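You operate a simulated robot arm through the tools that you are given. There is no shell and no other tool.

Carry out the task below with a simulated robot arm. There is one attempt and no reset: what you move stays moved.

Task
Unbox the window, blow its dust off and put it in the green tray.
Fine: purple sample box, teal holder, blower bulb; lid back on the box.
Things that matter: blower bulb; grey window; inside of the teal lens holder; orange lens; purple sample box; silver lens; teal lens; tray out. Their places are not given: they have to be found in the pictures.

The check looks at the end state, three seconds after you hand in, the way a careful person would. Anything else that was tipped, shoved, dropped, spilled or broken makes it a failure. A push-on lid holds only when it is set on centred and level and pressed home; a screw cap is set on level and turned clockwise until tight.

Robot
A 6-joint arm with a fingered hand, fixed in place. Base frame: the origin is at the foot of the arm, x ahead of it, y to its left, z up; the work surface is at about z = 860. Lengths are in mm, angles in degrees, forces in N, time in s.
With the tool pointing down near the work surface it reaches from about 180 to 860 mm from the base axis. Its first joint turns from -166.0 to 166.0 degrees. Payload 5 kg.
Tool frame: the origin (TCP) lies between the finger pads and is the grasp point; the fingertips stand 36 mm ahead of it; z points along the fingers, y is the line along which they close. The gripper opens to 120 mm. The gripper's body begins 42 mm behind the TCP. The gripper is a hand of 4 fingers: y runs from the thumb to the fingers, the wrist lies at [-19, -123, -211] in the tool frame.
Orientation is that of the tool frame in the base frame, as a unit quaternion [x, y, z, w]. With the fingers straight down and the wrist toward the robot, the tool's x, y and z point along [0, 1, 0], [1, 0, 0] and [0, 0, -1] of the base frame.

Tools
- The arm moves only by the tool step_arm. Its argument "increments" is a list of rows, each a list of 6 numbers: the shift along the tool's x, y, z in units of 50 mm (1.0 is 50 mm), then the turn, a rotation vector about the tool's x, y, z in units of 4 degrees (1.0 is 4 degrees). In form: [[x, y, z, ax, ay, az], ...]. A call has 1 to 20 rows; each row shifts and turns the commanded pose from where the row before left it, along the tool's axes as they then stand. A call with a number of a shift or a turn outside -1 to 1 is refused whole. Each row takes 0.2 s and may step no farther than 50 mm and 8.6 degrees from the row before; otherwise, the whole call is refused. A pose out of reach is approached as far as the arm can. The call stops where the force on the tool passes 40 N (or 10 N more than at its start, if that is more) or the arm is blocked; 0.2 s more then pass. In this call time passes only in rows, and 0.2 s behind the last. The reply holds the time, the measured pose of the TCP, the force on the tool along the base axes, the opening and the grip force, in the units named above and with some noise, with the torque about the TCP (base axes, N m) and any sound that the robot's microphone picked up.
- Cameras (640 x 400 px; columns grow to the right, rows downward): "scene" is fixed at [49.8, -652.2, 1598.3]; the picture's right is [0.78, -0.63, 0.00], its down [-0.37, -0.46, -0.80] and it looks along [0.50, 0.63, -0.59] (base axes); focal length 330 px, centre (320, 200). "wrist" rides on the gripper at [73, -101, -142] in the tool frame; the picture's right is [-0.79, 0.29, -0.54], its down [-0.56, -0.70, 0.44] and it looks along [-0.25, 0.65, 0.71] (tool axes); focal length 280 px, centre (320, 200).
- get_image(camera): a new picture of that camera. No time passes.
- lift_body(by): slides the trunk up (or, below 0, down) by that many mm; the arm rides with it, the base frame stays. It gives what a move gives, with no picture.
- set_fingers(index, middle, ring, thumb_bend, thumb_turn): sets how far each is bent, from 0 (flat) to 100 (curled in); at 30 the hand is open as for a grip, at 70 the pads meet at the TCP. One left out holds its place. A second passes; each finger stops where it meets its share of the squeeze, and holds until it gets a number again. It is the only way to open and close the hand. It gives what a move gives, with no picture; readings hold the bend of each and the force on the fingers (four entries, about 0 where the hand has none), thumb and palm. thumb_turn goes from beside the hand (0) to across from the fingers (100), as for a grip.
- probe_pixels(camera, pixels): for up to 12 pixels [column, row] of the newest picture of that camera ("zoom" is the newest enlarged one), the place [x, y, z] in the base frame of the surface seen there, good to about 2 mm. No time passes.
- close_up(camera, box): a new picture of the part [left, top, right, bottom] of that camera's present view, enlarged. No time passes.
- finish_job(): hands the job in; it is judged then, once.

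Unless the task says otherwise, let go and move clear before handing in.

The tools are called as a command line: name --pt "numbers of a row" for each row, then --argument value for the rest, lists and objects as JSON in quotes. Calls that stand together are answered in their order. step_arm: Moves the arm, as the interface text tells. Its arguments: {"type":"object","properties":{"increments":{"type":"array"}},"required":["increments"]} The other tools are called the same way: lift_body (by) slides the trunk up or down; set_fingers (index, middle, ring, thumb_bend, thumb_turn) moves the fingers one by one; get_image (camera) takes a picture; probe_pixels (camera, pixels) gives the place of the surface under pixels of a picture; close_up (camera, box) takes an enlarged picture of a part of a camera's view; finish_job () hands the job in.

At the start:

```text
time_s: 0.0
ee_pos: [714.7, 25.8, 1271.0]
tcp_rot: [0.707, 0.707, 0.0, -0.001]
ft_force: [0.1, -0.2, -0.3]
ft_torque: [-0.01, 0.01, 0.01]
grip_width: 119.7
grasp_force: 0.0
shape: jaw
bend: [30.0, 30.0, 30.0, 30.0, 98.0]
finger forces: [0.0, 0.0, 0.0, 0.0, 0.1, 0.0]
trunk travel left (down, up): [-739.0, 101.0]
```

scene: 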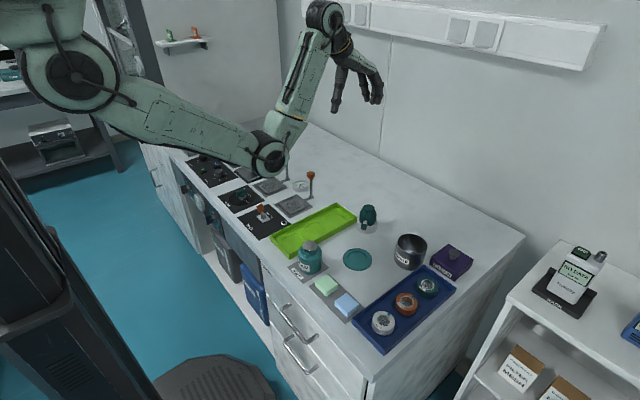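
wrist: 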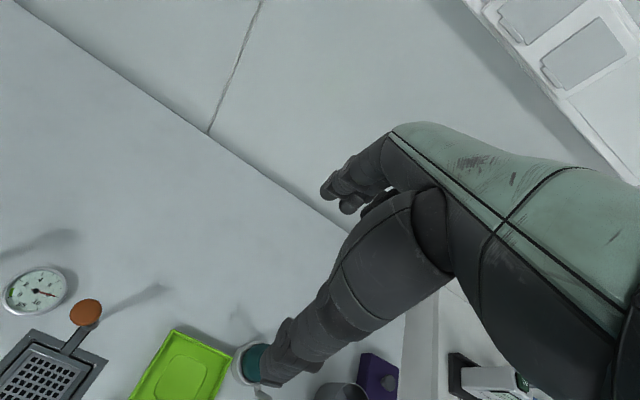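

The scene shows the green tray near (315,230), the blower bulb near (368,215), the purple box near (450,262), and lenses in a blue tray near (405,305). I'll take enlarged views to identify these items.

close_up --camera "scene" --box '[340, 190, 500, 290]'

close_up --camera "scene" --box '[260, 190, 420, 290]'

close_up --camera "scene" --box '[330, 255, 490, 355]'

```text
4.00 times, centred on (420, 240) of scene
```

zoom: 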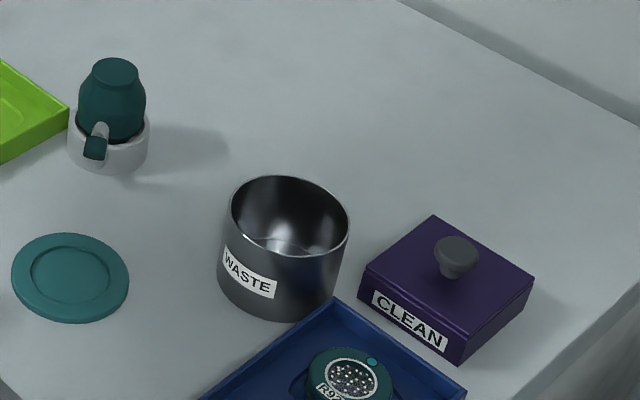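

```text
4.00 times, centred on (340, 240) of scene
```

zoom: 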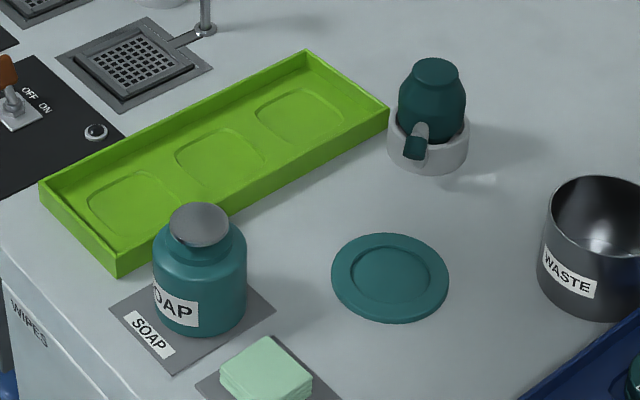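

```text
4.00 times, centred on (410, 305) of scene
```

zoom: 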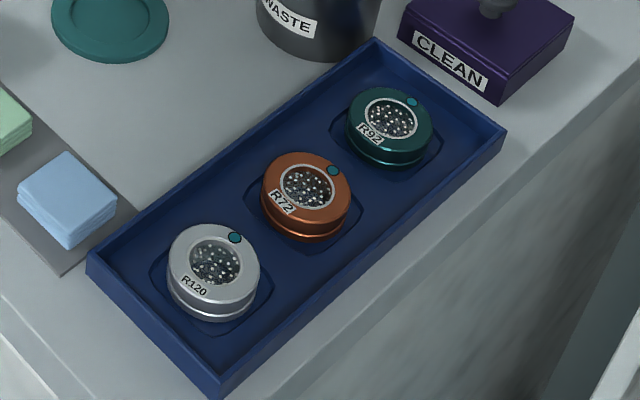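

The box marked CLEAN with a grey knob should hold the window. The teal disc with a recess is the holder, and the bulb sits in a white ring. I'll probe their places.

close_up --camera "scene" --box '[340, 190, 500, 290]'

probe_pixels --camera "zoom" --pixels '[[455, 243], [455, 270], [434, 216], [533, 278], [461, 345], [360, 275], [459, 362], [71, 275], [71, 235], [14, 278], [128, 283], [71, 318]]'

probe_pixels --camera "zoom" --pixels '[[115, 68], [110, 100], [112, 130], [95, 148], [100, 130], [80, 140], [145, 130], [110, 160], [288, 180], [288, 245], [232, 200], [348, 235]]'

close_up --camera "scene" --box '[430, 235, 478, 285]'

close_up --camera "scene" --box '[350, 195, 390, 235]'

```text
4.00 times, centred on (420, 240) of scene
```

zoom: 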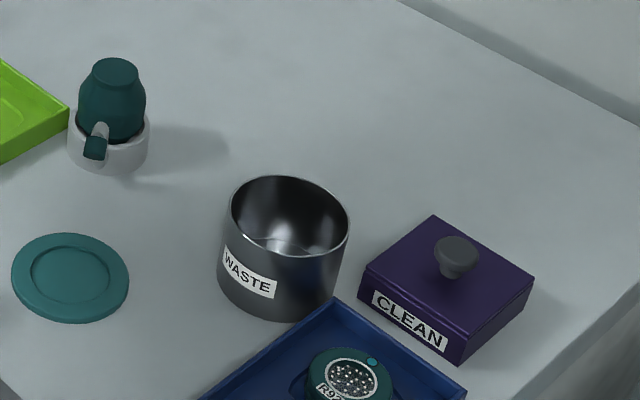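

```text
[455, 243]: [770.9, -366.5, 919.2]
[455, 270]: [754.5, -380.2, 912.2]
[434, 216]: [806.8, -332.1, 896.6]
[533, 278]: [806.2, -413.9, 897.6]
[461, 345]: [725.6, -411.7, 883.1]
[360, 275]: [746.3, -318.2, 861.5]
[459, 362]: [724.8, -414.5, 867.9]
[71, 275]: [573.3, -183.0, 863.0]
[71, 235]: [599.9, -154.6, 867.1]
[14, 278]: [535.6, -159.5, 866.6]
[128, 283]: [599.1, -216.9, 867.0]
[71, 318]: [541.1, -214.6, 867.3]
```

```text
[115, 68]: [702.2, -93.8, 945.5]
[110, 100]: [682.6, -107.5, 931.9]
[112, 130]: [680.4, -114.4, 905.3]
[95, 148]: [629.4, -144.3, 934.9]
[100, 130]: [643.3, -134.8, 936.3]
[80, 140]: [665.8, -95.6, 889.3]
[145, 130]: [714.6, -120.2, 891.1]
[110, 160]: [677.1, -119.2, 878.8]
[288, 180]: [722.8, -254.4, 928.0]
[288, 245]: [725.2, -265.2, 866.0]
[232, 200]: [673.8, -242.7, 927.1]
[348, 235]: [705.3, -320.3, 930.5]
```

```text
8.00 times, centred on (454, 260) of scene
```

zoom: 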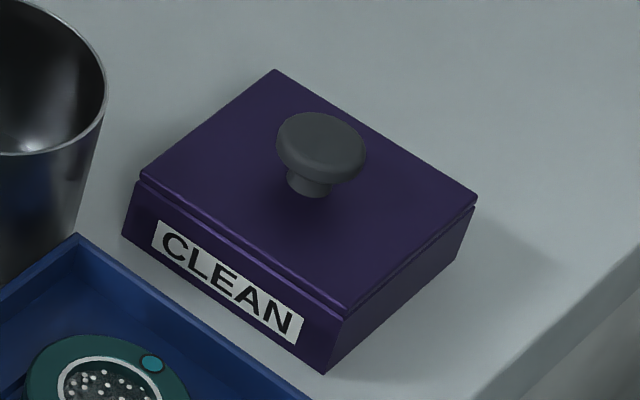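

```text
10.00 times, centred on (370, 215) of scene
```

zoom: 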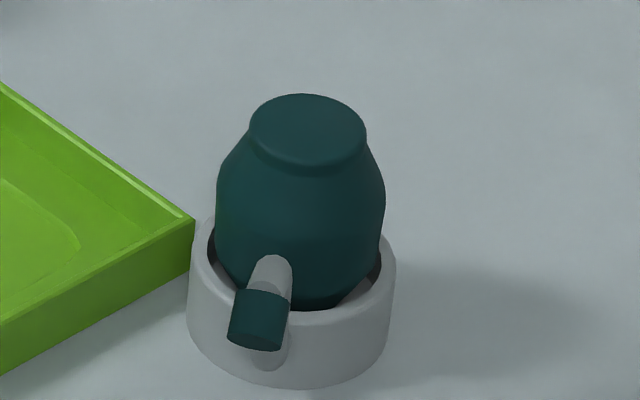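

I'll probe the blower's geometry in the last enlarged picture: white nozzle at (272,270), teal tip at (258,320).

probe_pixels --camera "zoom" --pixels '[[272, 265], [275, 285], [262, 300], [258, 320], [255, 345], [270, 357], [308, 125], [252, 125], [365, 130], [217, 190], [384, 195], [300, 200]]'

probe_pixels --camera "zoom" --pixels '[[235, 305], [286, 305], [232, 335], [283, 340], [194, 255], [395, 265], [300, 310], [290, 375], [190, 320], [386, 330], [308, 97], [305, 162]]'

close_up --camera "wrist" --box '[120, 300, 280, 400]'

```text
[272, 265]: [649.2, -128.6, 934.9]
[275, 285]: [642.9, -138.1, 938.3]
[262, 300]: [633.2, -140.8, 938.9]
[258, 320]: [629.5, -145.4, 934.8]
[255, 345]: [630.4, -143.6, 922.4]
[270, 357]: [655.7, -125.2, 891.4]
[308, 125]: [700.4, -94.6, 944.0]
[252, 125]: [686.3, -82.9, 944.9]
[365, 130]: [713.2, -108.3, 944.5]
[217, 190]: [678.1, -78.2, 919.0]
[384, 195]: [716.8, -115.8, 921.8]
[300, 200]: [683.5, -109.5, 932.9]
```

```text
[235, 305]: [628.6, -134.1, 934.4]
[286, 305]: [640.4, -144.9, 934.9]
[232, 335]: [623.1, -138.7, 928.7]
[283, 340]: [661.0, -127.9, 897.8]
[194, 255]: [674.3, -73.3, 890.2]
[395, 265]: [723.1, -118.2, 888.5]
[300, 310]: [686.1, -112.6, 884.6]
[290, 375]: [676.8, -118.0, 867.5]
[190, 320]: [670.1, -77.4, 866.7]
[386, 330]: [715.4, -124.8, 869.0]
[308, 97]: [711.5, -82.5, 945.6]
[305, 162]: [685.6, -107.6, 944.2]
```

```text
4.00 times, centred on (200, 350) of wrist
```

zoom: 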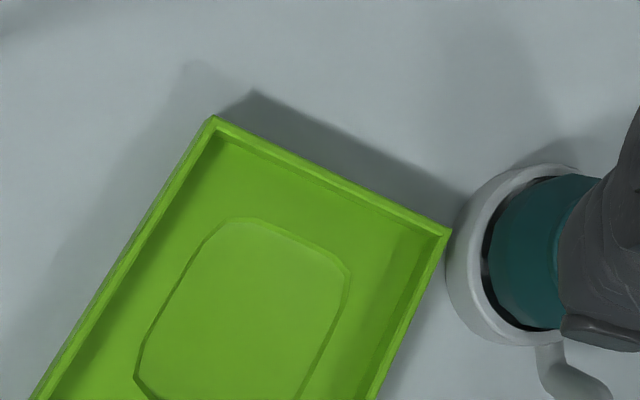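

The bulb sits at about (699,-95) in a base whose nozzle tip, near (630,-143,930), points at the teal holder at (570,-185). So it looks like a fixed blower aimed at the holder. I'll move the hand high over to the box to look closer.

step_arm --pt "-0.99 0.06 0 0 0 0" --pt "-0.99 0.06 0 0 0 0" --pt "-0.99 0.06 0 0 0 0" --pt "-0.99 0.06 0 0 0 0" --pt "-0.99 0.06 0 0 0 0" --pt "-0.99 0.06 0 0 0 0" --pt "-0.99 0.06 0 0 0 0"

get_image --camera "scene"

get_image --camera "wrist"

```text
time_s: 1.6
ee_pos: [735.4, -325.0, 1271.0]
tcp_rot: [0.708, 0.706, 0.001, -0.001]
ft_force: [0.1, -1.3, -0.1]
ft_torque: [-0.01, 0.0, 0.05]
grip_width: 119.6
grasp_force: 0.1
shape: jaw
bend: [30.0, 30.0, 30.0, 30.0, 98.0]
finger forces: [0.1, 0.0, 0.0, 0.0, 0.1, 0.0]
trunk travel left (down, up): [-739.0, 101.0]
```

```text
taken
```

scene: 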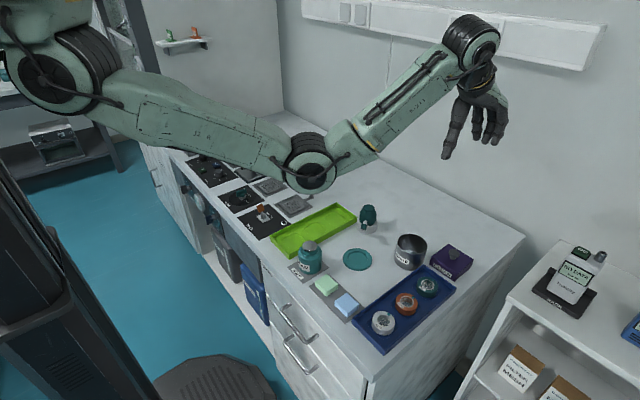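

```text
taken
```

wrist: 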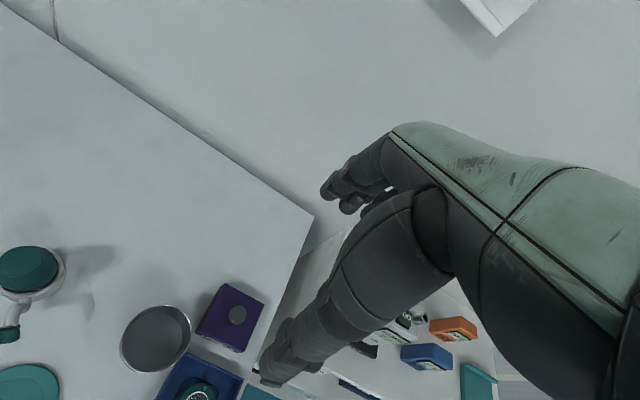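

The elbow hangs low in the scene picture, near (310,170). I'll probe the elbow's height, and the knob and box through the wrist picture.

probe_pixels --camera "scene" --pixels '[[310, 165], [310, 190], [285, 178], [200, 125], [80, 60], [470, 45], [400, 100], [440, 150]]'

close_up --camera "wrist" --box '[180, 270, 280, 370]'

probe_pixels --camera "wrist" --pixels '[[236, 315], [226, 284], [264, 303], [197, 332], [241, 352], [270, 383], [330, 192], [349, 206]]'

```text
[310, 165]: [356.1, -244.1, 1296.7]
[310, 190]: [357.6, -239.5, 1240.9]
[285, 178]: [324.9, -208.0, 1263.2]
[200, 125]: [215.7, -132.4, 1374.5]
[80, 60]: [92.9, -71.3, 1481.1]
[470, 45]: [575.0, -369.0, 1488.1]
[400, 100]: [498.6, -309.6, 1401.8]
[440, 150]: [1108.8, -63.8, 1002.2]
```

```text
4.00 times, centred on (230, 320) of wrist
```

zoom: 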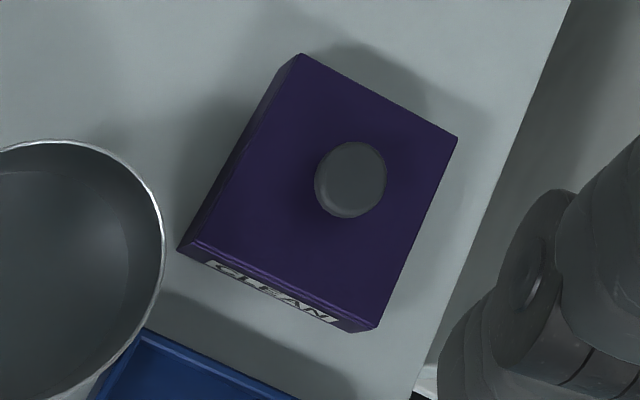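

```text
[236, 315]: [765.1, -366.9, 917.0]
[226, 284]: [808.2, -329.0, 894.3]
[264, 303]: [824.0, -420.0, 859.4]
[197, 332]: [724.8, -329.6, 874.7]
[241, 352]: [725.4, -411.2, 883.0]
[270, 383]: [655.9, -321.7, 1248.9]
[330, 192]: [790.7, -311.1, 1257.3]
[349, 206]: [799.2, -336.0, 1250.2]
```

Shoulder, elbow and wrist heights leave enough clearance for lowering with the arm alone, and the knob centre is near (766,-369,918). Before approaching, I'll close the hand in the air to see how the fingertips sit.

set_fingers --index 58 --middle 58 --ring 58 --thumb_bend 58 --thumb_turn 100

close_up --camera "scene" --box '[420, 60, 540, 180]'

get_image --camera "wrist"

```text
time_s: 2.6
ee_pos: [735.9, -321.1, 1272.2]
tcp_rot: [0.707, 0.707, 0.001, 0.0]
ft_force: [-0.1, 0.0, 0.1]
ft_torque: [0.0, 0.01, 0.0]
grip_width: 43.4
grasp_force: 0.1
shape: fingers
bend: [57.0, 57.0, 57.0, 57.0, 100.0]
finger forces: [0.0, 0.0, 0.1, 0.0, 0.0, 0.1]
trunk travel left (down, up): [-739.0, 101.0]
```

```text
3.33 times, centred on (480, 120) of scene
```

zoom: 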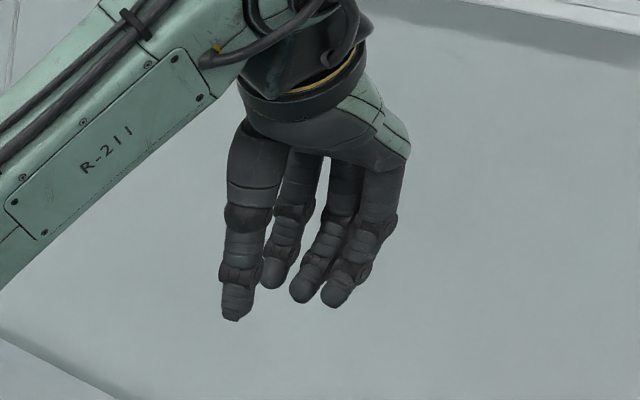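

```text
taken
```

wrist: 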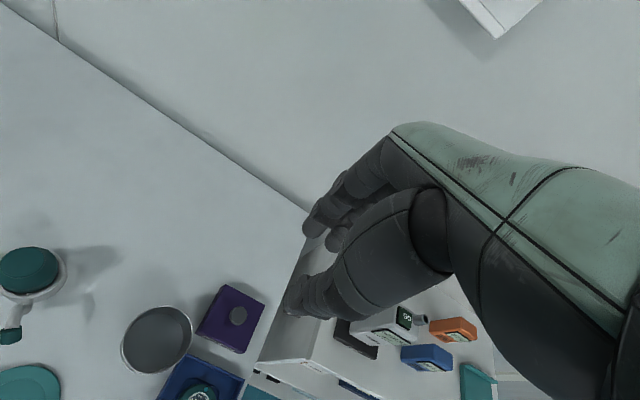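

The thumb tip is near (232,315) and the three fingertips near (272,283), (300,297) and (332,300) in the enlargement. I'll probe them for tip positions relative to the TCP.

close_up --camera "scene" --box '[450, 100, 500, 160]'

probe_pixels --camera "scene" --pixels '[[463, 151], [464, 155], [471, 143], [472, 145], [476, 147], [476, 149], [482, 149], [481, 151], [488, 140]]'

close_up --camera "wrist" --box '[270, 160, 430, 340]'

```text
6.67 times, centred on (475, 130) of scene
```

zoom: 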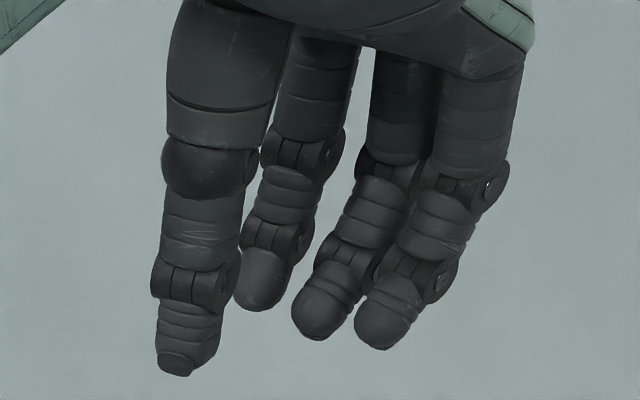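

```text
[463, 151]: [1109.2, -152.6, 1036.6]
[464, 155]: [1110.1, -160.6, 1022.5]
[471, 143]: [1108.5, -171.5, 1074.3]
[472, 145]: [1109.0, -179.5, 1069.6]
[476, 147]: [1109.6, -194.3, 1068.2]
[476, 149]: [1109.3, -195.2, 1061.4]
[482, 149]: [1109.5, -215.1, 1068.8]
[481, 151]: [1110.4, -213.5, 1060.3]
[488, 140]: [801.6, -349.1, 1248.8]
```

```text
2.22 times, centred on (350, 250) of wrist
```

zoom: 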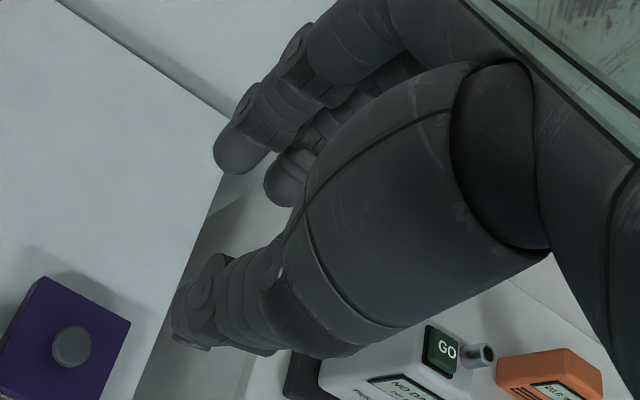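

I'll probe directly in the enlarged scene picture at the fingertips: thumb (175,360), fingers (260,295), (315,322), (380,332).

close_up --camera "scene" --box '[450, 100, 500, 160]'

probe_pixels --camera "zoom" --pixels '[[178, 366], [180, 340], [190, 290], [260, 300], [268, 265], [315, 325], [325, 290], [380, 338], [390, 300], [420, 250], [205, 170], [290, 155]]'

```text
6.67 times, centred on (475, 130) of scene
```

zoom: 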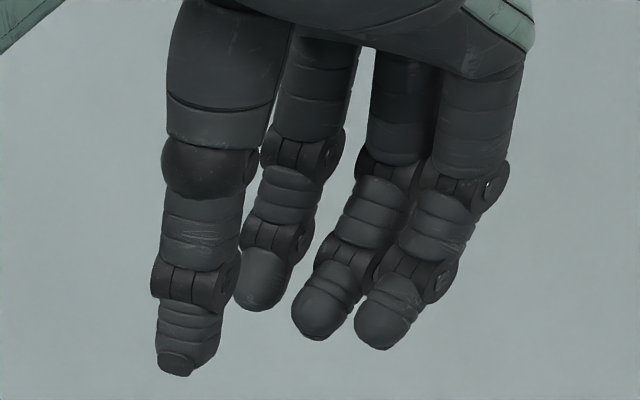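

```text
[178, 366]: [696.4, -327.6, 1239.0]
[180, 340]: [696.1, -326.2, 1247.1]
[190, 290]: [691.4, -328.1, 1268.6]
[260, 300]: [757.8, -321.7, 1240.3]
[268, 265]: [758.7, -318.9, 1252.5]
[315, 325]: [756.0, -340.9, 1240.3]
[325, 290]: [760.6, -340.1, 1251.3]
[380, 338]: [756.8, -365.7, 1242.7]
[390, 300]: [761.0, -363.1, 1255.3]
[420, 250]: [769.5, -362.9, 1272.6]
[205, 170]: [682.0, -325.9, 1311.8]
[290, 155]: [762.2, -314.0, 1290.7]
```

The fingertips sit about 36 mm below the TCP. Thumb, index and middle straddle it, and the ring finger is offset to tool x ≈ -35. I'll open to about 90 mm and come down above the knob to z ≈ 1000, then check alignment.

set_fingers --index 42 --middle 42 --ring 42 --thumb_bend 42

step_arm --pt "-0.5 0.31 0 0 0 0" --pt "-0.46 0.3 0.4 0 0 0" --pt "0 0 1 0 0 0" --pt "0 0 1 0 0 0" --pt "0 0 1 0 0 0" --pt "0 0 1 0 0 0" --pt "0 0 0.8 0 0 0"

get_image --camera "wrist"

get_image --camera "scene"

close_up --camera "scene" --box '[400, 190, 520, 290]'

```text
time_s: 3.6
ee_pos: [734.8, -321.1, 1271.5]
tcp_rot: [0.707, 0.707, 0.001, -0.001]
ft_force: [0.6, 0.5, -0.5]
ft_torque: [0.01, -0.01, -0.01]
grip_width: 87.9
grasp_force: 0.0
shape: fingers
bend: [42.0, 42.0, 42.0, 42.0, 99.0]
finger forces: [0.0, 0.0, 0.0, 0.1, 0.0, 0.0]
trunk travel left (down, up): [-739.0, 101.0]
```

```text
time_s: 5.2
ee_pos: [764.9, -369.2, 1010.8]
tcp_rot: [0.708, 0.707, 0.0, 0.001]
ft_force: [0.3, 0.3, 0.4]
ft_torque: [0.01, -0.01, 0.01]
grip_width: 87.9
grasp_force: 0.0
shape: fingers
bend: [42.0, 42.0, 42.0, 42.0, 99.0]
finger forces: [0.0, 0.0, 0.0, 0.0, 0.0, 0.1]
trunk travel left (down, up): [-739.0, 101.0]
```

```text
taken
```

wrist: 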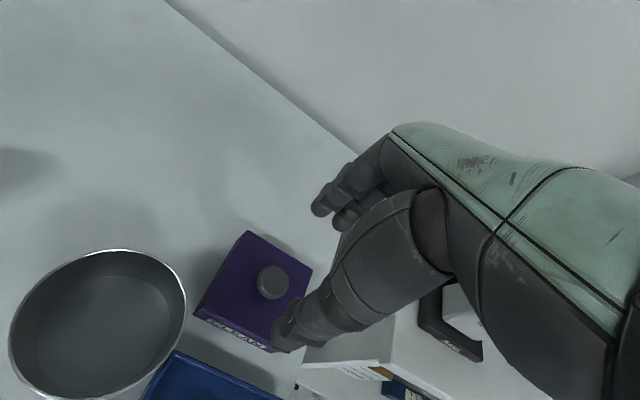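

```text
taken
```

scene: 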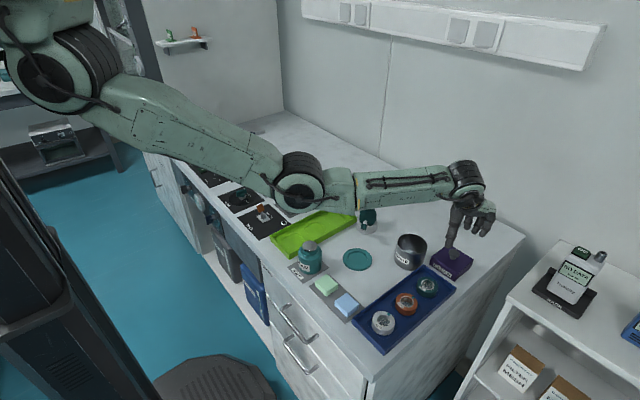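

```text
4.00 times, centred on (460, 240) of scene
```

zoom: 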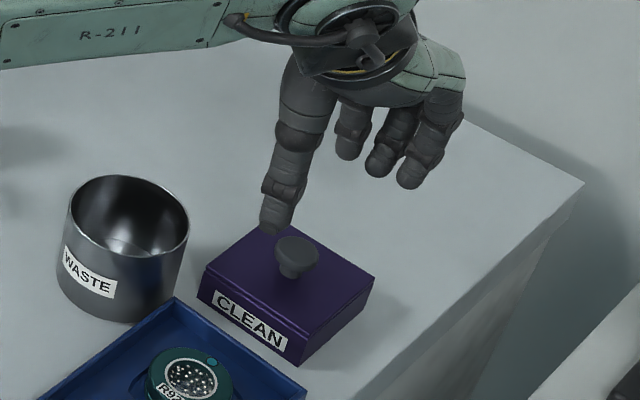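

The hand is over the knob with the right opening. I'll probe the knob top and edges once more before the final descent.

probe_pixels --camera "zoom" --pixels '[[298, 247], [276, 247], [319, 252], [298, 268], [298, 239], [268, 215], [350, 155], [380, 170], [412, 185], [250, 285], [373, 278]]'

probe_pixels --camera "wrist" --pixels '[[274, 278], [258, 283], [272, 265], [288, 276], [276, 290], [246, 230], [312, 268]]'

```text
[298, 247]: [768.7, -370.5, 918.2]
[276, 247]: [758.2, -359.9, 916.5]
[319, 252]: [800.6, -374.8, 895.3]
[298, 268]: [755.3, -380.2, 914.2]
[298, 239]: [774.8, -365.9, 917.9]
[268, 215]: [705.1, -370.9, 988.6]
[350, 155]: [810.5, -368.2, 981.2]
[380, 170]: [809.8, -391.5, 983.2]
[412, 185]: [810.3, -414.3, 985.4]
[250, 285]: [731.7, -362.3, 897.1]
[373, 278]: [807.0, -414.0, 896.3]
```

```text
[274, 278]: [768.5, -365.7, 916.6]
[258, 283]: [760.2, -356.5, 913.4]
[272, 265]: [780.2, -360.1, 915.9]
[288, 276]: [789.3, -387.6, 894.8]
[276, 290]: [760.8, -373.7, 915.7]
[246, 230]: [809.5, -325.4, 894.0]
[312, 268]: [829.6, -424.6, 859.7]
```

Knob centre is (766.5,-370) and its top is at 918. I'll shift 3 mm in +y to centre it between index and middle, descend to z ≈ 938, and close gently.

step_arm --pt "0.06 0.03 0.7 0 0 0" --pt "0 0 0.5 0 0 0" --pt "0 0 0.26 0 0 0"

close_up --camera "scene" --box '[400, 190, 520, 290]'

get_image --camera "wrist"

```text
time_s: 6.0
ee_pos: [767.7, -364.5, 938.5]
tcp_rot: [0.708, 0.706, 0.001, 0.001]
ft_force: [0.6, 0.6, -1.1]
ft_torque: [0.0, 0.0, 0.01]
grip_width: 87.8
grasp_force: 0.0
shape: fingers
bend: [42.0, 42.0, 42.0, 42.0, 99.0]
finger forces: [0.0, 0.0, 0.0, 0.1, 0.1, 0.0]
trunk travel left (down, up): [-739.0, 101.0]
```

```text
4.00 times, centred on (460, 240) of scene
```

zoom: 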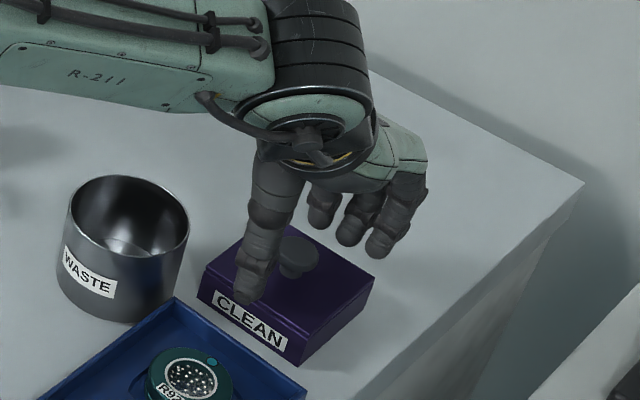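

```text
taken
```

wrist: 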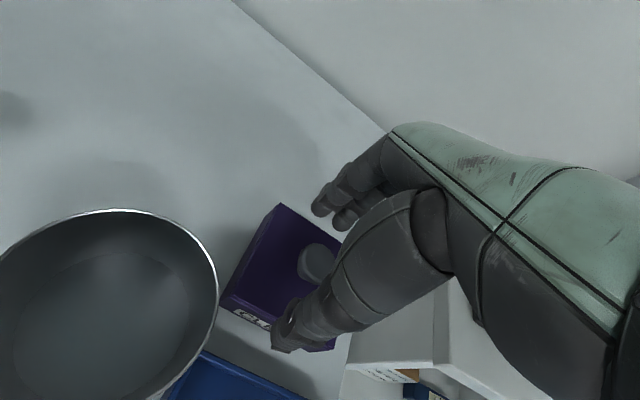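

The hand straddles the knob with no contact force. I'll close thumb, index and middle on it.

set_fingers --index 68 --middle 68 --thumb_bend 68

close_up --camera "scene" --box '[400, 190, 520, 290]'

```text
time_s: 7.0
ee_pos: [766.2, -364.9, 939.1]
tcp_rot: [0.708, 0.706, 0.0, 0.0]
ft_force: [-0.2, -0.9, -0.4]
ft_torque: [0.0, 0.01, 0.0]
grip_width: 26.0
grasp_force: 7.5
shape: fingers
bend: [64.0, 65.0, 42.0, 62.0, 100.0]
finger forces: [3.1, 3.9, 0.1, 0.0, 7.3, 0.0]
trunk travel left (down, up): [-739.0, 101.0]
heard: snap
```

```text
4.00 times, centred on (460, 240) of scene
```

zoom: 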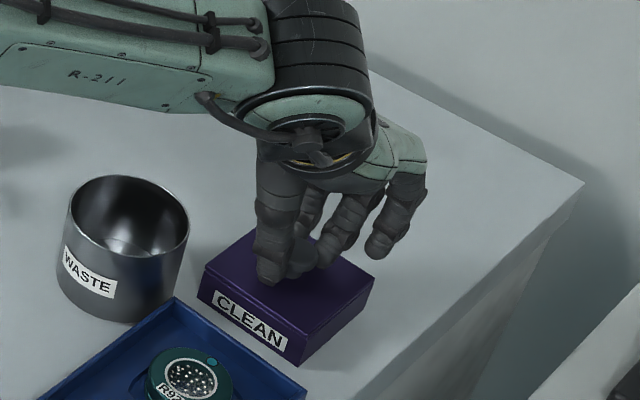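

The grip is on the knob at 26 mm and 7.5 N, and a snap was heard. I'll lift gently and see whether the lid comes off.

step_arm --pt "0 0 -0.1 0 0 0" --pt "0 0 -0.1 0 0 0" --pt "0 0 -0.2 0 0 0" --pt "0 0 -0.3 0 0 0"

close_up --camera "scene" --box '[400, 190, 520, 290]'

```text
time_s: 8.0
ee_pos: [768.6, -366.1, 973.8]
tcp_rot: [0.707, 0.707, 0.0, 0.0]
ft_force: [-0.6, 0.5, -0.4]
ft_torque: [0.0, -0.01, 0.02]
grip_width: 25.9
grasp_force: 6.7
shape: fingers
bend: [64.0, 65.0, 42.0, 62.0, 100.0]
finger forces: [3.0, 3.9, 0.1, 0.1, 7.3, 0.1]
trunk travel left (down, up): [-739.0, 101.0]
```

```text
4.00 times, centred on (460, 240) of scene
```

zoom: 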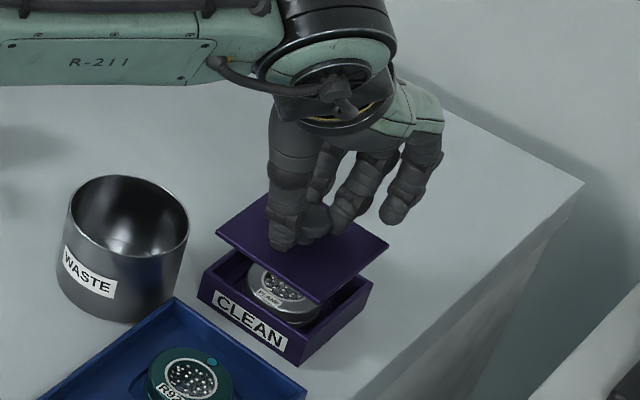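

The lid is off, and a ring-shaped window mount is visible in the box. I'll raise the lid, carry it to the clear counter near (785,-200), and start lowering.

step_arm --pt "0 0 -0.7 0 0 0" --pt "0 0 -0.8 0 0 0" --pt "0.4 0.05 -0.3 0 0 0" --pt "0.6 0.07 0 0 0 0" --pt "0.6 0.07 0 0 0 0" --pt "0.6 0.07 0 0 0 0" --pt "0.6 0.07 0 0 0 0" --pt "0.52 0 0 0 0 0" --pt "0 0 0.6 0 0 0" --pt "0 0 0.8 0 0 0"

get_image --camera "scene"

close_up --camera "scene" --box '[380, 170, 500, 270]'

```text
time_s: 10.2
ee_pos: [784.1, -199.2, 993.0]
tcp_rot: [0.707, 0.707, 0.0, 0.0]
ft_force: [0.3, 0.7, 0.9]
ft_torque: [0.01, -0.01, -0.01]
grip_width: 25.9
grasp_force: 6.9
shape: fingers
bend: [65.0, 65.0, 42.0, 62.0, 100.0]
finger forces: [3.0, 3.8, 0.0, 0.0, 7.2, 0.0]
trunk travel left (down, up): [-739.0, 101.0]
```

```text
taken
```

scene: 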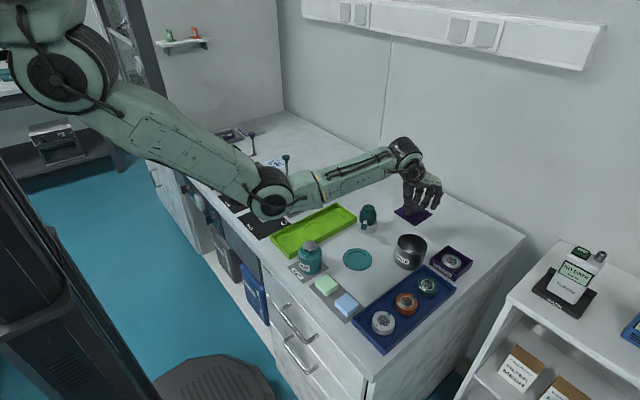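

```text
4.00 times, centred on (440, 220) of scene
```

zoom: 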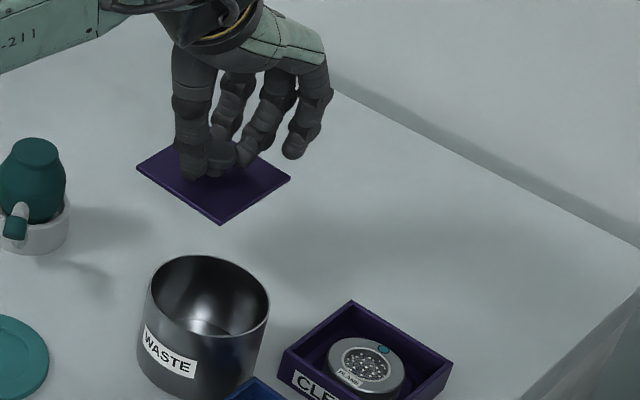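

The lid is held level over clear counter. I'll lower to just above the surface, then in small steps until contact.

step_arm --pt "0 0 0.6 0 0 0" --pt "0 0 0.6 0 0 0" --pt "0 0 0.3 0 0 0"

probe_pixels --camera "scene" --pixels '[[270, 180], [270, 205], [285, 165], [252, 140]]'

close_up --camera "scene" --box '[390, 190, 450, 240]'

```text
time_s: 11.0
ee_pos: [783.2, -199.4, 919.4]
tcp_rot: [0.708, 0.707, 0.0, 0.0]
ft_force: [-0.7, -0.1, -1.3]
ft_torque: [0.03, 0.01, 0.0]
grip_width: 26.2
grasp_force: 7.1
shape: fingers
bend: [65.0, 65.0, 42.0, 62.0, 100.0]
finger forces: [3.0, 3.7, 0.0, 0.0, 7.2, 0.0]
trunk travel left (down, up): [-739.0, 101.0]
```

```text
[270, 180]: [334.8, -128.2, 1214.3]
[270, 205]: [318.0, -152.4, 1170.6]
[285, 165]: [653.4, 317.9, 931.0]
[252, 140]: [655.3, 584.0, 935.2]
```

```text
8.00 times, centred on (420, 215) of scene
```

zoom: 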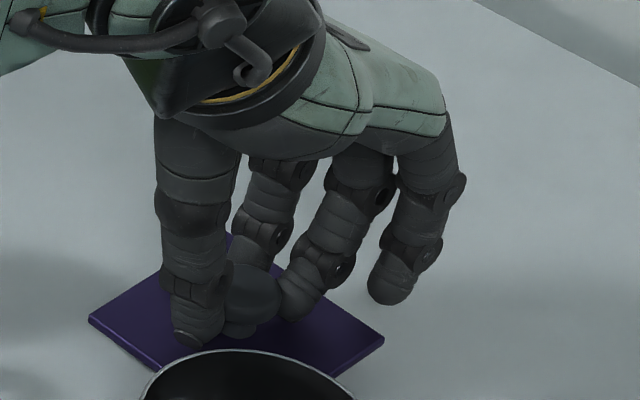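

There's no contact yet at z 919. I'll lower in 2–3 mm steps.

step_arm --pt "0 0 0.06 0 0 0" --pt "0 0 0.04 0 0 0" --pt "0 0 0.04 0 0 0"

```text
time_s: 11.8
ee_pos: [784.3, -199.9, 911.1]
tcp_rot: [0.707, 0.707, 0.0, 0.001]
ft_force: [0.6, 0.4, -0.8]
ft_torque: [0.0, -0.03, 0.0]
grip_width: 25.9
grasp_force: 7.1
shape: fingers
bend: [65.0, 65.0, 42.0, 62.0, 100.0]
finger forces: [3.0, 3.9, 0.0, 0.0, 7.1, 0.0]
trunk travel left (down, up): [-739.0, 101.0]
```

step_arm --pt "0 0 0.03 0 0 0" --pt "0 0 0.03 0 0 0"

close_up --camera "scene" --box '[390, 190, 450, 240]'

```text
time_s: 12.4
ee_pos: [784.6, -199.8, 909.5]
tcp_rot: [0.708, 0.707, -0.001, 0.0]
ft_force: [0.2, 0.6, -0.1]
ft_torque: [-0.01, 0.02, -0.01]
grip_width: 25.7
grasp_force: 6.7
shape: fingers
bend: [65.0, 65.0, 42.0, 62.0, 100.0]
finger forces: [3.2, 3.9, 0.0, 0.0, 7.3, 0.0]
trunk travel left (down, up): [-739.0, 101.0]
```

```text
8.00 times, centred on (420, 215) of scene
```

zoom: 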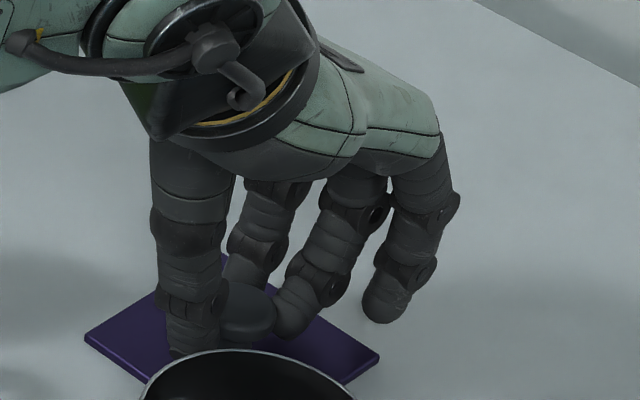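

Contact isn't clear yet. I'll probe the lid's top surface and edges.

probe_pixels --camera "zoom" --pixels '[[110, 330], [150, 310], [150, 345], [355, 350], [350, 375], [100, 345], [60, 345], [375, 360]]'

step_arm --pt "0 0 0.03 0 0 0" --pt "0 0 0.03 0 0 0"

```text
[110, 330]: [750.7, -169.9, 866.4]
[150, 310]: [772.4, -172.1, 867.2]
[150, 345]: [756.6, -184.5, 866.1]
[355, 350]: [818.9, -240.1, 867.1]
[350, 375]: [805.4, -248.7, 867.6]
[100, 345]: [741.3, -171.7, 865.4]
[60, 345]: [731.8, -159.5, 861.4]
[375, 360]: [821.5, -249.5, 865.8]
```

```text
time_s: 13.0
ee_pos: [784.5, -199.3, 906.9]
tcp_rot: [0.707, 0.707, 0.001, 0.001]
ft_force: [-0.4, -0.9, 4.6]
ft_torque: [-0.04, 0.03, 0.03]
grip_width: 25.7
grasp_force: 6.7
shape: fingers
bend: [65.0, 65.0, 42.0, 63.0, 100.0]
finger forces: [2.9, 3.6, 0.0, 0.0, 6.8, 0.0]
trunk travel left (down, up): [-739.0, 101.0]
```

Contact is 4.6 N up, and the lid top reads z ≈ 866, so it is flat on the counter. I'll release and rise straight up.

set_fingers --index 42 --middle 42 --thumb_bend 42

step_arm --pt "0 0 -0.4 0 0 0" --pt "0 0 -0.8 0 0 0" --pt "0 0 -1 0 0 0" --pt "-0.4 0 -0.8 0 0 0" --pt "-0.8 -0.04 0 0 0 0" --pt "-0.8 -0.1 0 0 0 0" --pt "-0.7 -0.1 0 0 0 0" --pt "-0.7 -0.1 0 0 0 0"

get_image --camera "wrist"

get_image --camera "scene"

close_up --camera "scene" --box '[420, 235, 480, 285]'

```text
time_s: 14.0
ee_pos: [783.8, -199.7, 904.9]
tcp_rot: [0.708, 0.707, 0.0, -0.002]
ft_force: [0.0, 0.4, 3.3]
ft_torque: [-0.03, -0.12, 0.0]
grip_width: 87.6
grasp_force: 1.6
shape: fingers
bend: [42.0, 42.0, 42.0, 42.0, 99.0]
finger forces: [0.0, 3.2, 0.1, 0.1, 0.1, 0.1]
trunk travel left (down, up): [-739.0, 101.0]
```

```text
time_s: 15.8
ee_pos: [766.6, -369.7, 1056.1]
tcp_rot: [0.707, 0.707, 0.001, -0.001]
ft_force: [0.0, 0.2, -0.3]
ft_torque: [0.01, -0.02, 0.07]
grip_width: 88.0
grasp_force: 0.1
shape: fingers
bend: [42.0, 42.0, 42.0, 42.0, 99.0]
finger forces: [0.0, 0.1, 0.0, 0.0, 0.0, 0.0]
trunk travel left (down, up): [-739.0, 101.0]
```

```text
taken
```

wrist: 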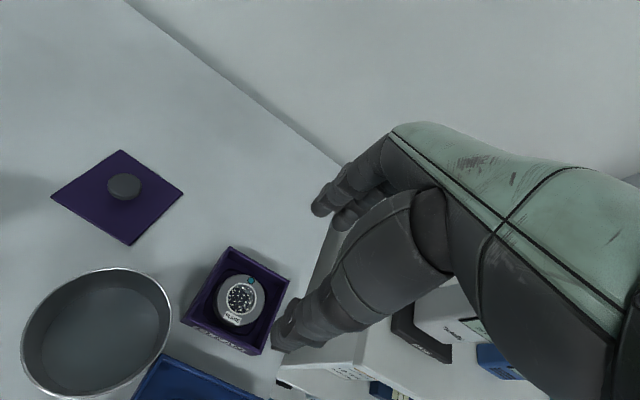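

```text
taken
```

scene: 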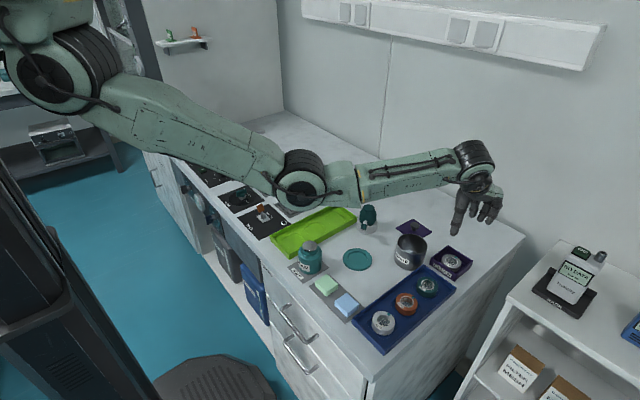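

```text
8.00 times, centred on (450, 260) of scene
```

zoom: 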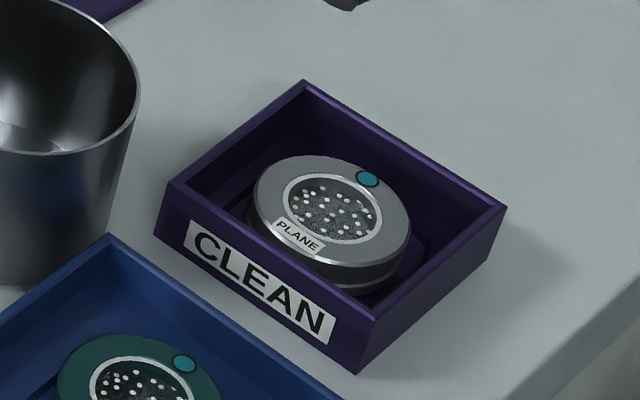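

The grey window marked PLANE sits dusty in the box. I'll probe its rim, the box walls and floor to judge clearance.

probe_pixels --camera "zoom" --pixels '[[253, 190], [409, 225], [325, 156], [325, 265], [303, 82], [167, 185], [373, 318], [505, 208], [335, 210], [300, 130], [430, 260], [220, 200]]'

probe_pixels --camera "zoom" --pixels '[[265, 240], [250, 210], [390, 280], [400, 255], [420, 240], [310, 115], [367, 180], [298, 236], [240, 160], [450, 215], [380, 300], [310, 97]]'

close_up --camera "wrist" --box '[170, 230, 310, 370]'

```text
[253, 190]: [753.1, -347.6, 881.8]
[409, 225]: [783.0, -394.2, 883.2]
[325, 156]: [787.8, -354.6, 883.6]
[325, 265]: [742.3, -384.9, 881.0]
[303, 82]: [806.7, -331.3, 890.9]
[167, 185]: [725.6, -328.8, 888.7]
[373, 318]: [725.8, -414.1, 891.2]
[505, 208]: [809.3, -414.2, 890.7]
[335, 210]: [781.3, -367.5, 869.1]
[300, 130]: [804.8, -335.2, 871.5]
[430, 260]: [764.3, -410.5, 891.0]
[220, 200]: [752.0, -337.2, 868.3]
```

```text
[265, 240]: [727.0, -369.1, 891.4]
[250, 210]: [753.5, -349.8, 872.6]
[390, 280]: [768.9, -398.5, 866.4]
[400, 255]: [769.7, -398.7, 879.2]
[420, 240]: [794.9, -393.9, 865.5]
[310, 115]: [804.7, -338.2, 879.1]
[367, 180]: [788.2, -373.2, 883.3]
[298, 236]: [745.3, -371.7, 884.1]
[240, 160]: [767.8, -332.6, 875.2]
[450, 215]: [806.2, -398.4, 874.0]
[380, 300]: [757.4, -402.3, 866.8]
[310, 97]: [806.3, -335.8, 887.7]
```

```text
2.86 times, centred on (240, 300) of wrist
```

zoom: 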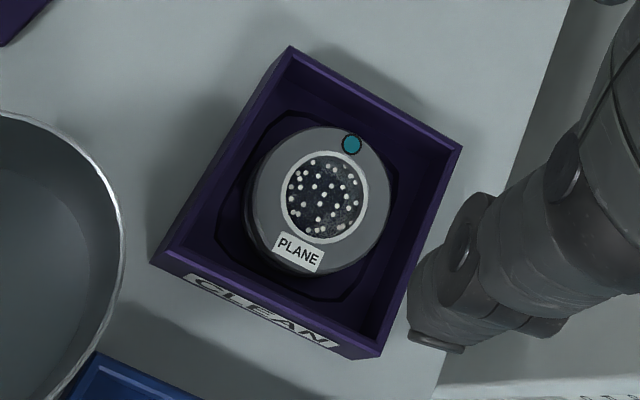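

The window's outer diameter is about 54, centred near (767,-371) with its top at z 883, and the box walls top out at 891 with about 76 mm inside. Clearance beside it is only ~11 mm, so I'd pinch along the box diagonal with index and thumb. First I'll see where the middle and ring fingers go when flat.

probe_pixels --camera "wrist" --pixels '[[24, 340], [168, 322], [105, 269], [60, 393], [150, 360], [40, 300], [147, 284]]'

set_fingers --middle 0 --ring 0 --index 52 --thumb_bend 52

close_up --camera "scene" --box '[430, 150, 520, 250]'

get_image --camera "wrist"

```text
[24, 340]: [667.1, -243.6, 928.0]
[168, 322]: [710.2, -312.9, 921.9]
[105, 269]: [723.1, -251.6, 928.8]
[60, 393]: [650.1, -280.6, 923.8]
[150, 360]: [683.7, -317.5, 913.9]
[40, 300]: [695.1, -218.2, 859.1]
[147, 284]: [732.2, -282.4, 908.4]
```

```text
time_s: 16.8
ee_pos: [766.4, -368.3, 1055.6]
tcp_rot: [0.707, 0.707, 0.0, 0.0]
ft_force: [-0.4, -0.8, 0.7]
ft_torque: [0.02, 0.01, 0.01]
grip_width: 58.8
grasp_force: 0.0
shape: fingers
bend: [52.0, 0.0, 0.0, 52.0, 100.0]
finger forces: [0.0, 0.0, 0.1, 0.0, 0.1, 0.1]
trunk travel left (down, up): [-739.0, 101.0]
```

```text
4.00 times, centred on (475, 200) of scene
```

zoom: 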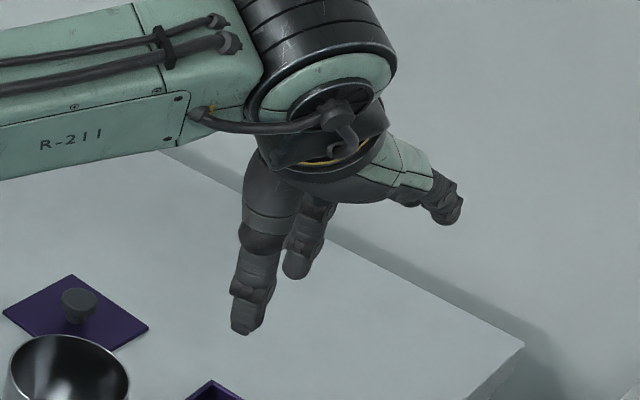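

```text
taken
```

wrist: 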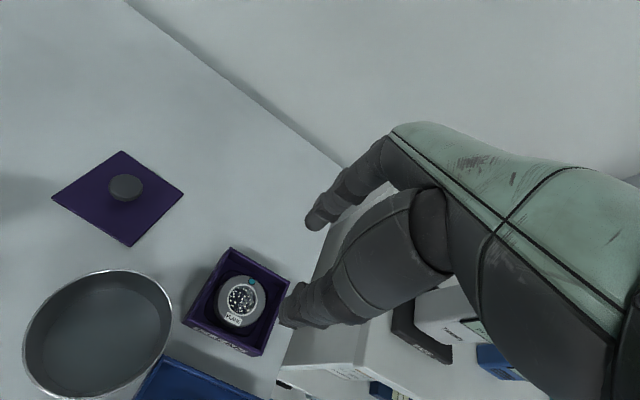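

Flat fingers swing well up and out of the way, leaving index and thumb. I'll probe their tips at this opening (58.8 mm).

close_up --camera "scene" --box '[450, 190, 520, 240]'

probe_pixels --camera "zoom" --pixels '[[115, 320], [85, 300], [130, 300], [110, 300], [190, 220], [180, 190], [210, 205], [195, 195], [105, 260], [190, 150], [100, 200]]'

```text
8.00 times, centred on (485, 215) of scene
```

zoom: 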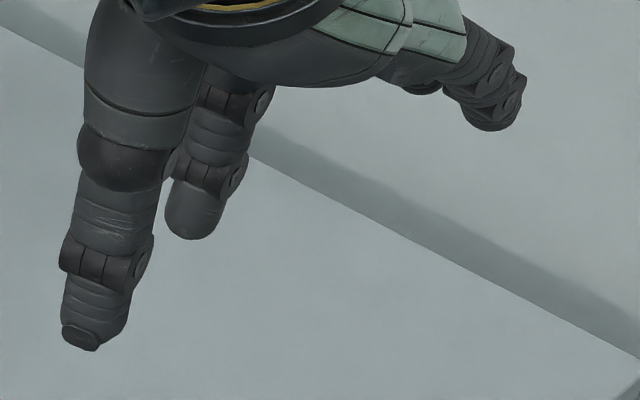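

```text
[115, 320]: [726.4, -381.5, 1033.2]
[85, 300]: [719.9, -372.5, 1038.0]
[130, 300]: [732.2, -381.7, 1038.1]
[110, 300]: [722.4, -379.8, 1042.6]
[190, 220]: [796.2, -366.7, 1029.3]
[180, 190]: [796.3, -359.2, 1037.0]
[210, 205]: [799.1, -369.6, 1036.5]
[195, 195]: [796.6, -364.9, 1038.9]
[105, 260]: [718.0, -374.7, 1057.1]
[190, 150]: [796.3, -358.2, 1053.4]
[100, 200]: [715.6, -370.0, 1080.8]
```

At 0 bend they're clear. The thumb–index line is skewed ~11° from tool y, so I'll yaw the hand about -52° to lay that line along the box diagonal. The beaker (centre ≈ (692,-277), r ≈ 41) stays clear. I'll rotate up here first.

set_fingers --index 50 --thumb_bend 50

step_arm --pt "0 0 -0.3 0 0 1" --pt "0 0 0 0 0 1" --pt "0 0 0 0 0 1" --pt "0 0 0 0 0 1" --pt "0 0 0 0 0 1" --pt "0 0 0 0 0 1" --pt "0 0 0 0 0 1" --pt "0 0 0 0 0 1" --pt "0 0 0 0 0 1" --pt "0 0 0 0 0 1" --pt "0 0 0 0 0 1" --pt "0 0 0 0 0 1" --pt "0 0 0 0 0 1" --pt "0 0 0 0 0 0"

get_image --camera "scene"

get_image --camera "wrist"

close_up --camera "scene" --box '[410, 180, 510, 280]'

```text
time_s: 17.8
ee_pos: [768.3, -370.3, 1055.9]
tcp_rot: [0.707, 0.707, 0.0, 0.0]
ft_force: [0.4, 0.0, 0.7]
ft_torque: [0.01, -0.01, 0.01]
grip_width: 63.5
grasp_force: 0.1
shape: fingers
bend: [50.0, 0.0, 0.0, 50.0, 100.0]
finger forces: [0.1, 0.0, 0.1, 0.1, 0.0, 0.1]
trunk travel left (down, up): [-739.0, 101.0]
```

```text
time_s: 20.8
ee_pos: [766.6, -370.2, 1070.2]
tcp_rot: [0.946, 0.325, 0.0, 0.001]
ft_force: [0.3, -1.0, -0.6]
ft_torque: [0.0, 0.0, 0.03]
grip_width: 63.5
grasp_force: 0.0
shape: fingers
bend: [50.0, 0.0, 0.0, 50.0, 100.0]
finger forces: [0.2, 0.1, 0.1, 0.0, 0.0, 0.0]
trunk travel left (down, up): [-739.0, 101.0]
```

```text
taken
```

scene: 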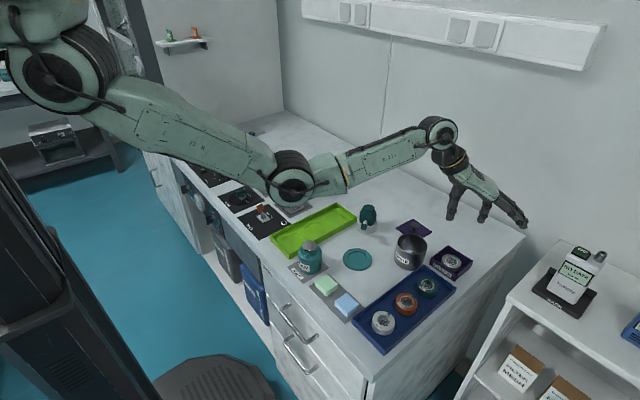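

```text
taken
```

wrist: 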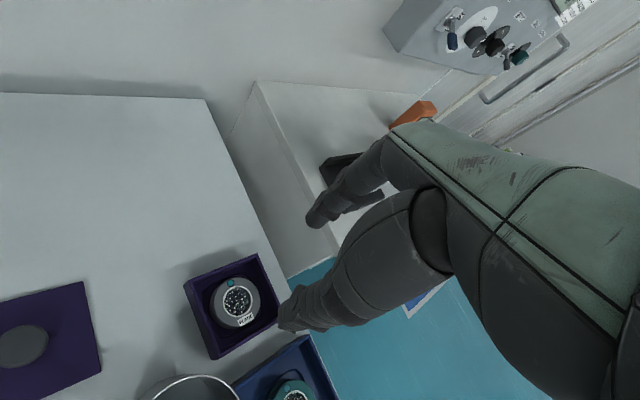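

```text
4.00 times, centred on (460, 230) of scene
```

zoom: 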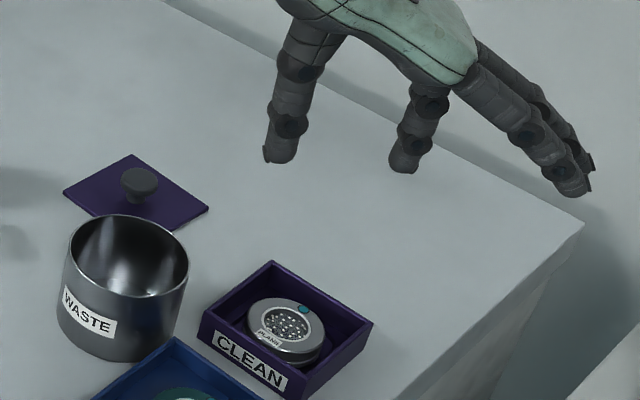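

The hand is yawed. Now I'll probe thumb tip (280,150), index tip (405,165) and the window rim in both pictures.

probe_pixels --camera "zoom" --pixels '[[280, 152], [268, 150], [294, 150], [280, 140], [404, 162], [391, 160], [417, 160], [404, 150], [248, 318], [324, 332], [287, 299], [284, 352]]'

close_up --camera "wrist" --box '[180, 245, 290, 365]'

```text
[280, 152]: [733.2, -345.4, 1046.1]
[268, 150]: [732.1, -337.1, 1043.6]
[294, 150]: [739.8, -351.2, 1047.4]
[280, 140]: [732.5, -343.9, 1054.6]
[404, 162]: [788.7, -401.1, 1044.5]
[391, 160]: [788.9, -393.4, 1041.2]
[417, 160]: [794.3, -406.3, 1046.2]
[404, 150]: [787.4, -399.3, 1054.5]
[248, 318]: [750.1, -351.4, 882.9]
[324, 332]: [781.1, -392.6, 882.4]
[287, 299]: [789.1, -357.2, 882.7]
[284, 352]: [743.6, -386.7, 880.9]
```

```text
3.33 times, centred on (235, 305) of wrist
```

zoom: 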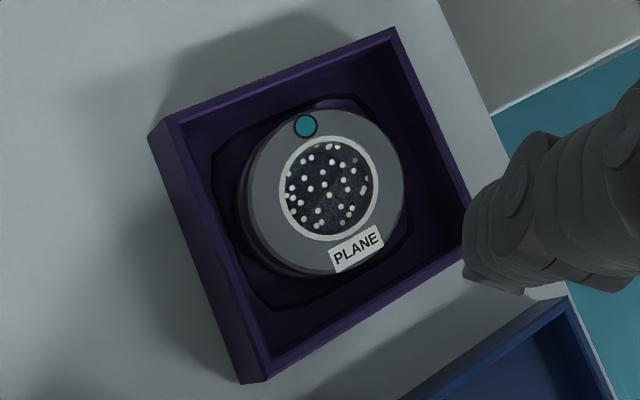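

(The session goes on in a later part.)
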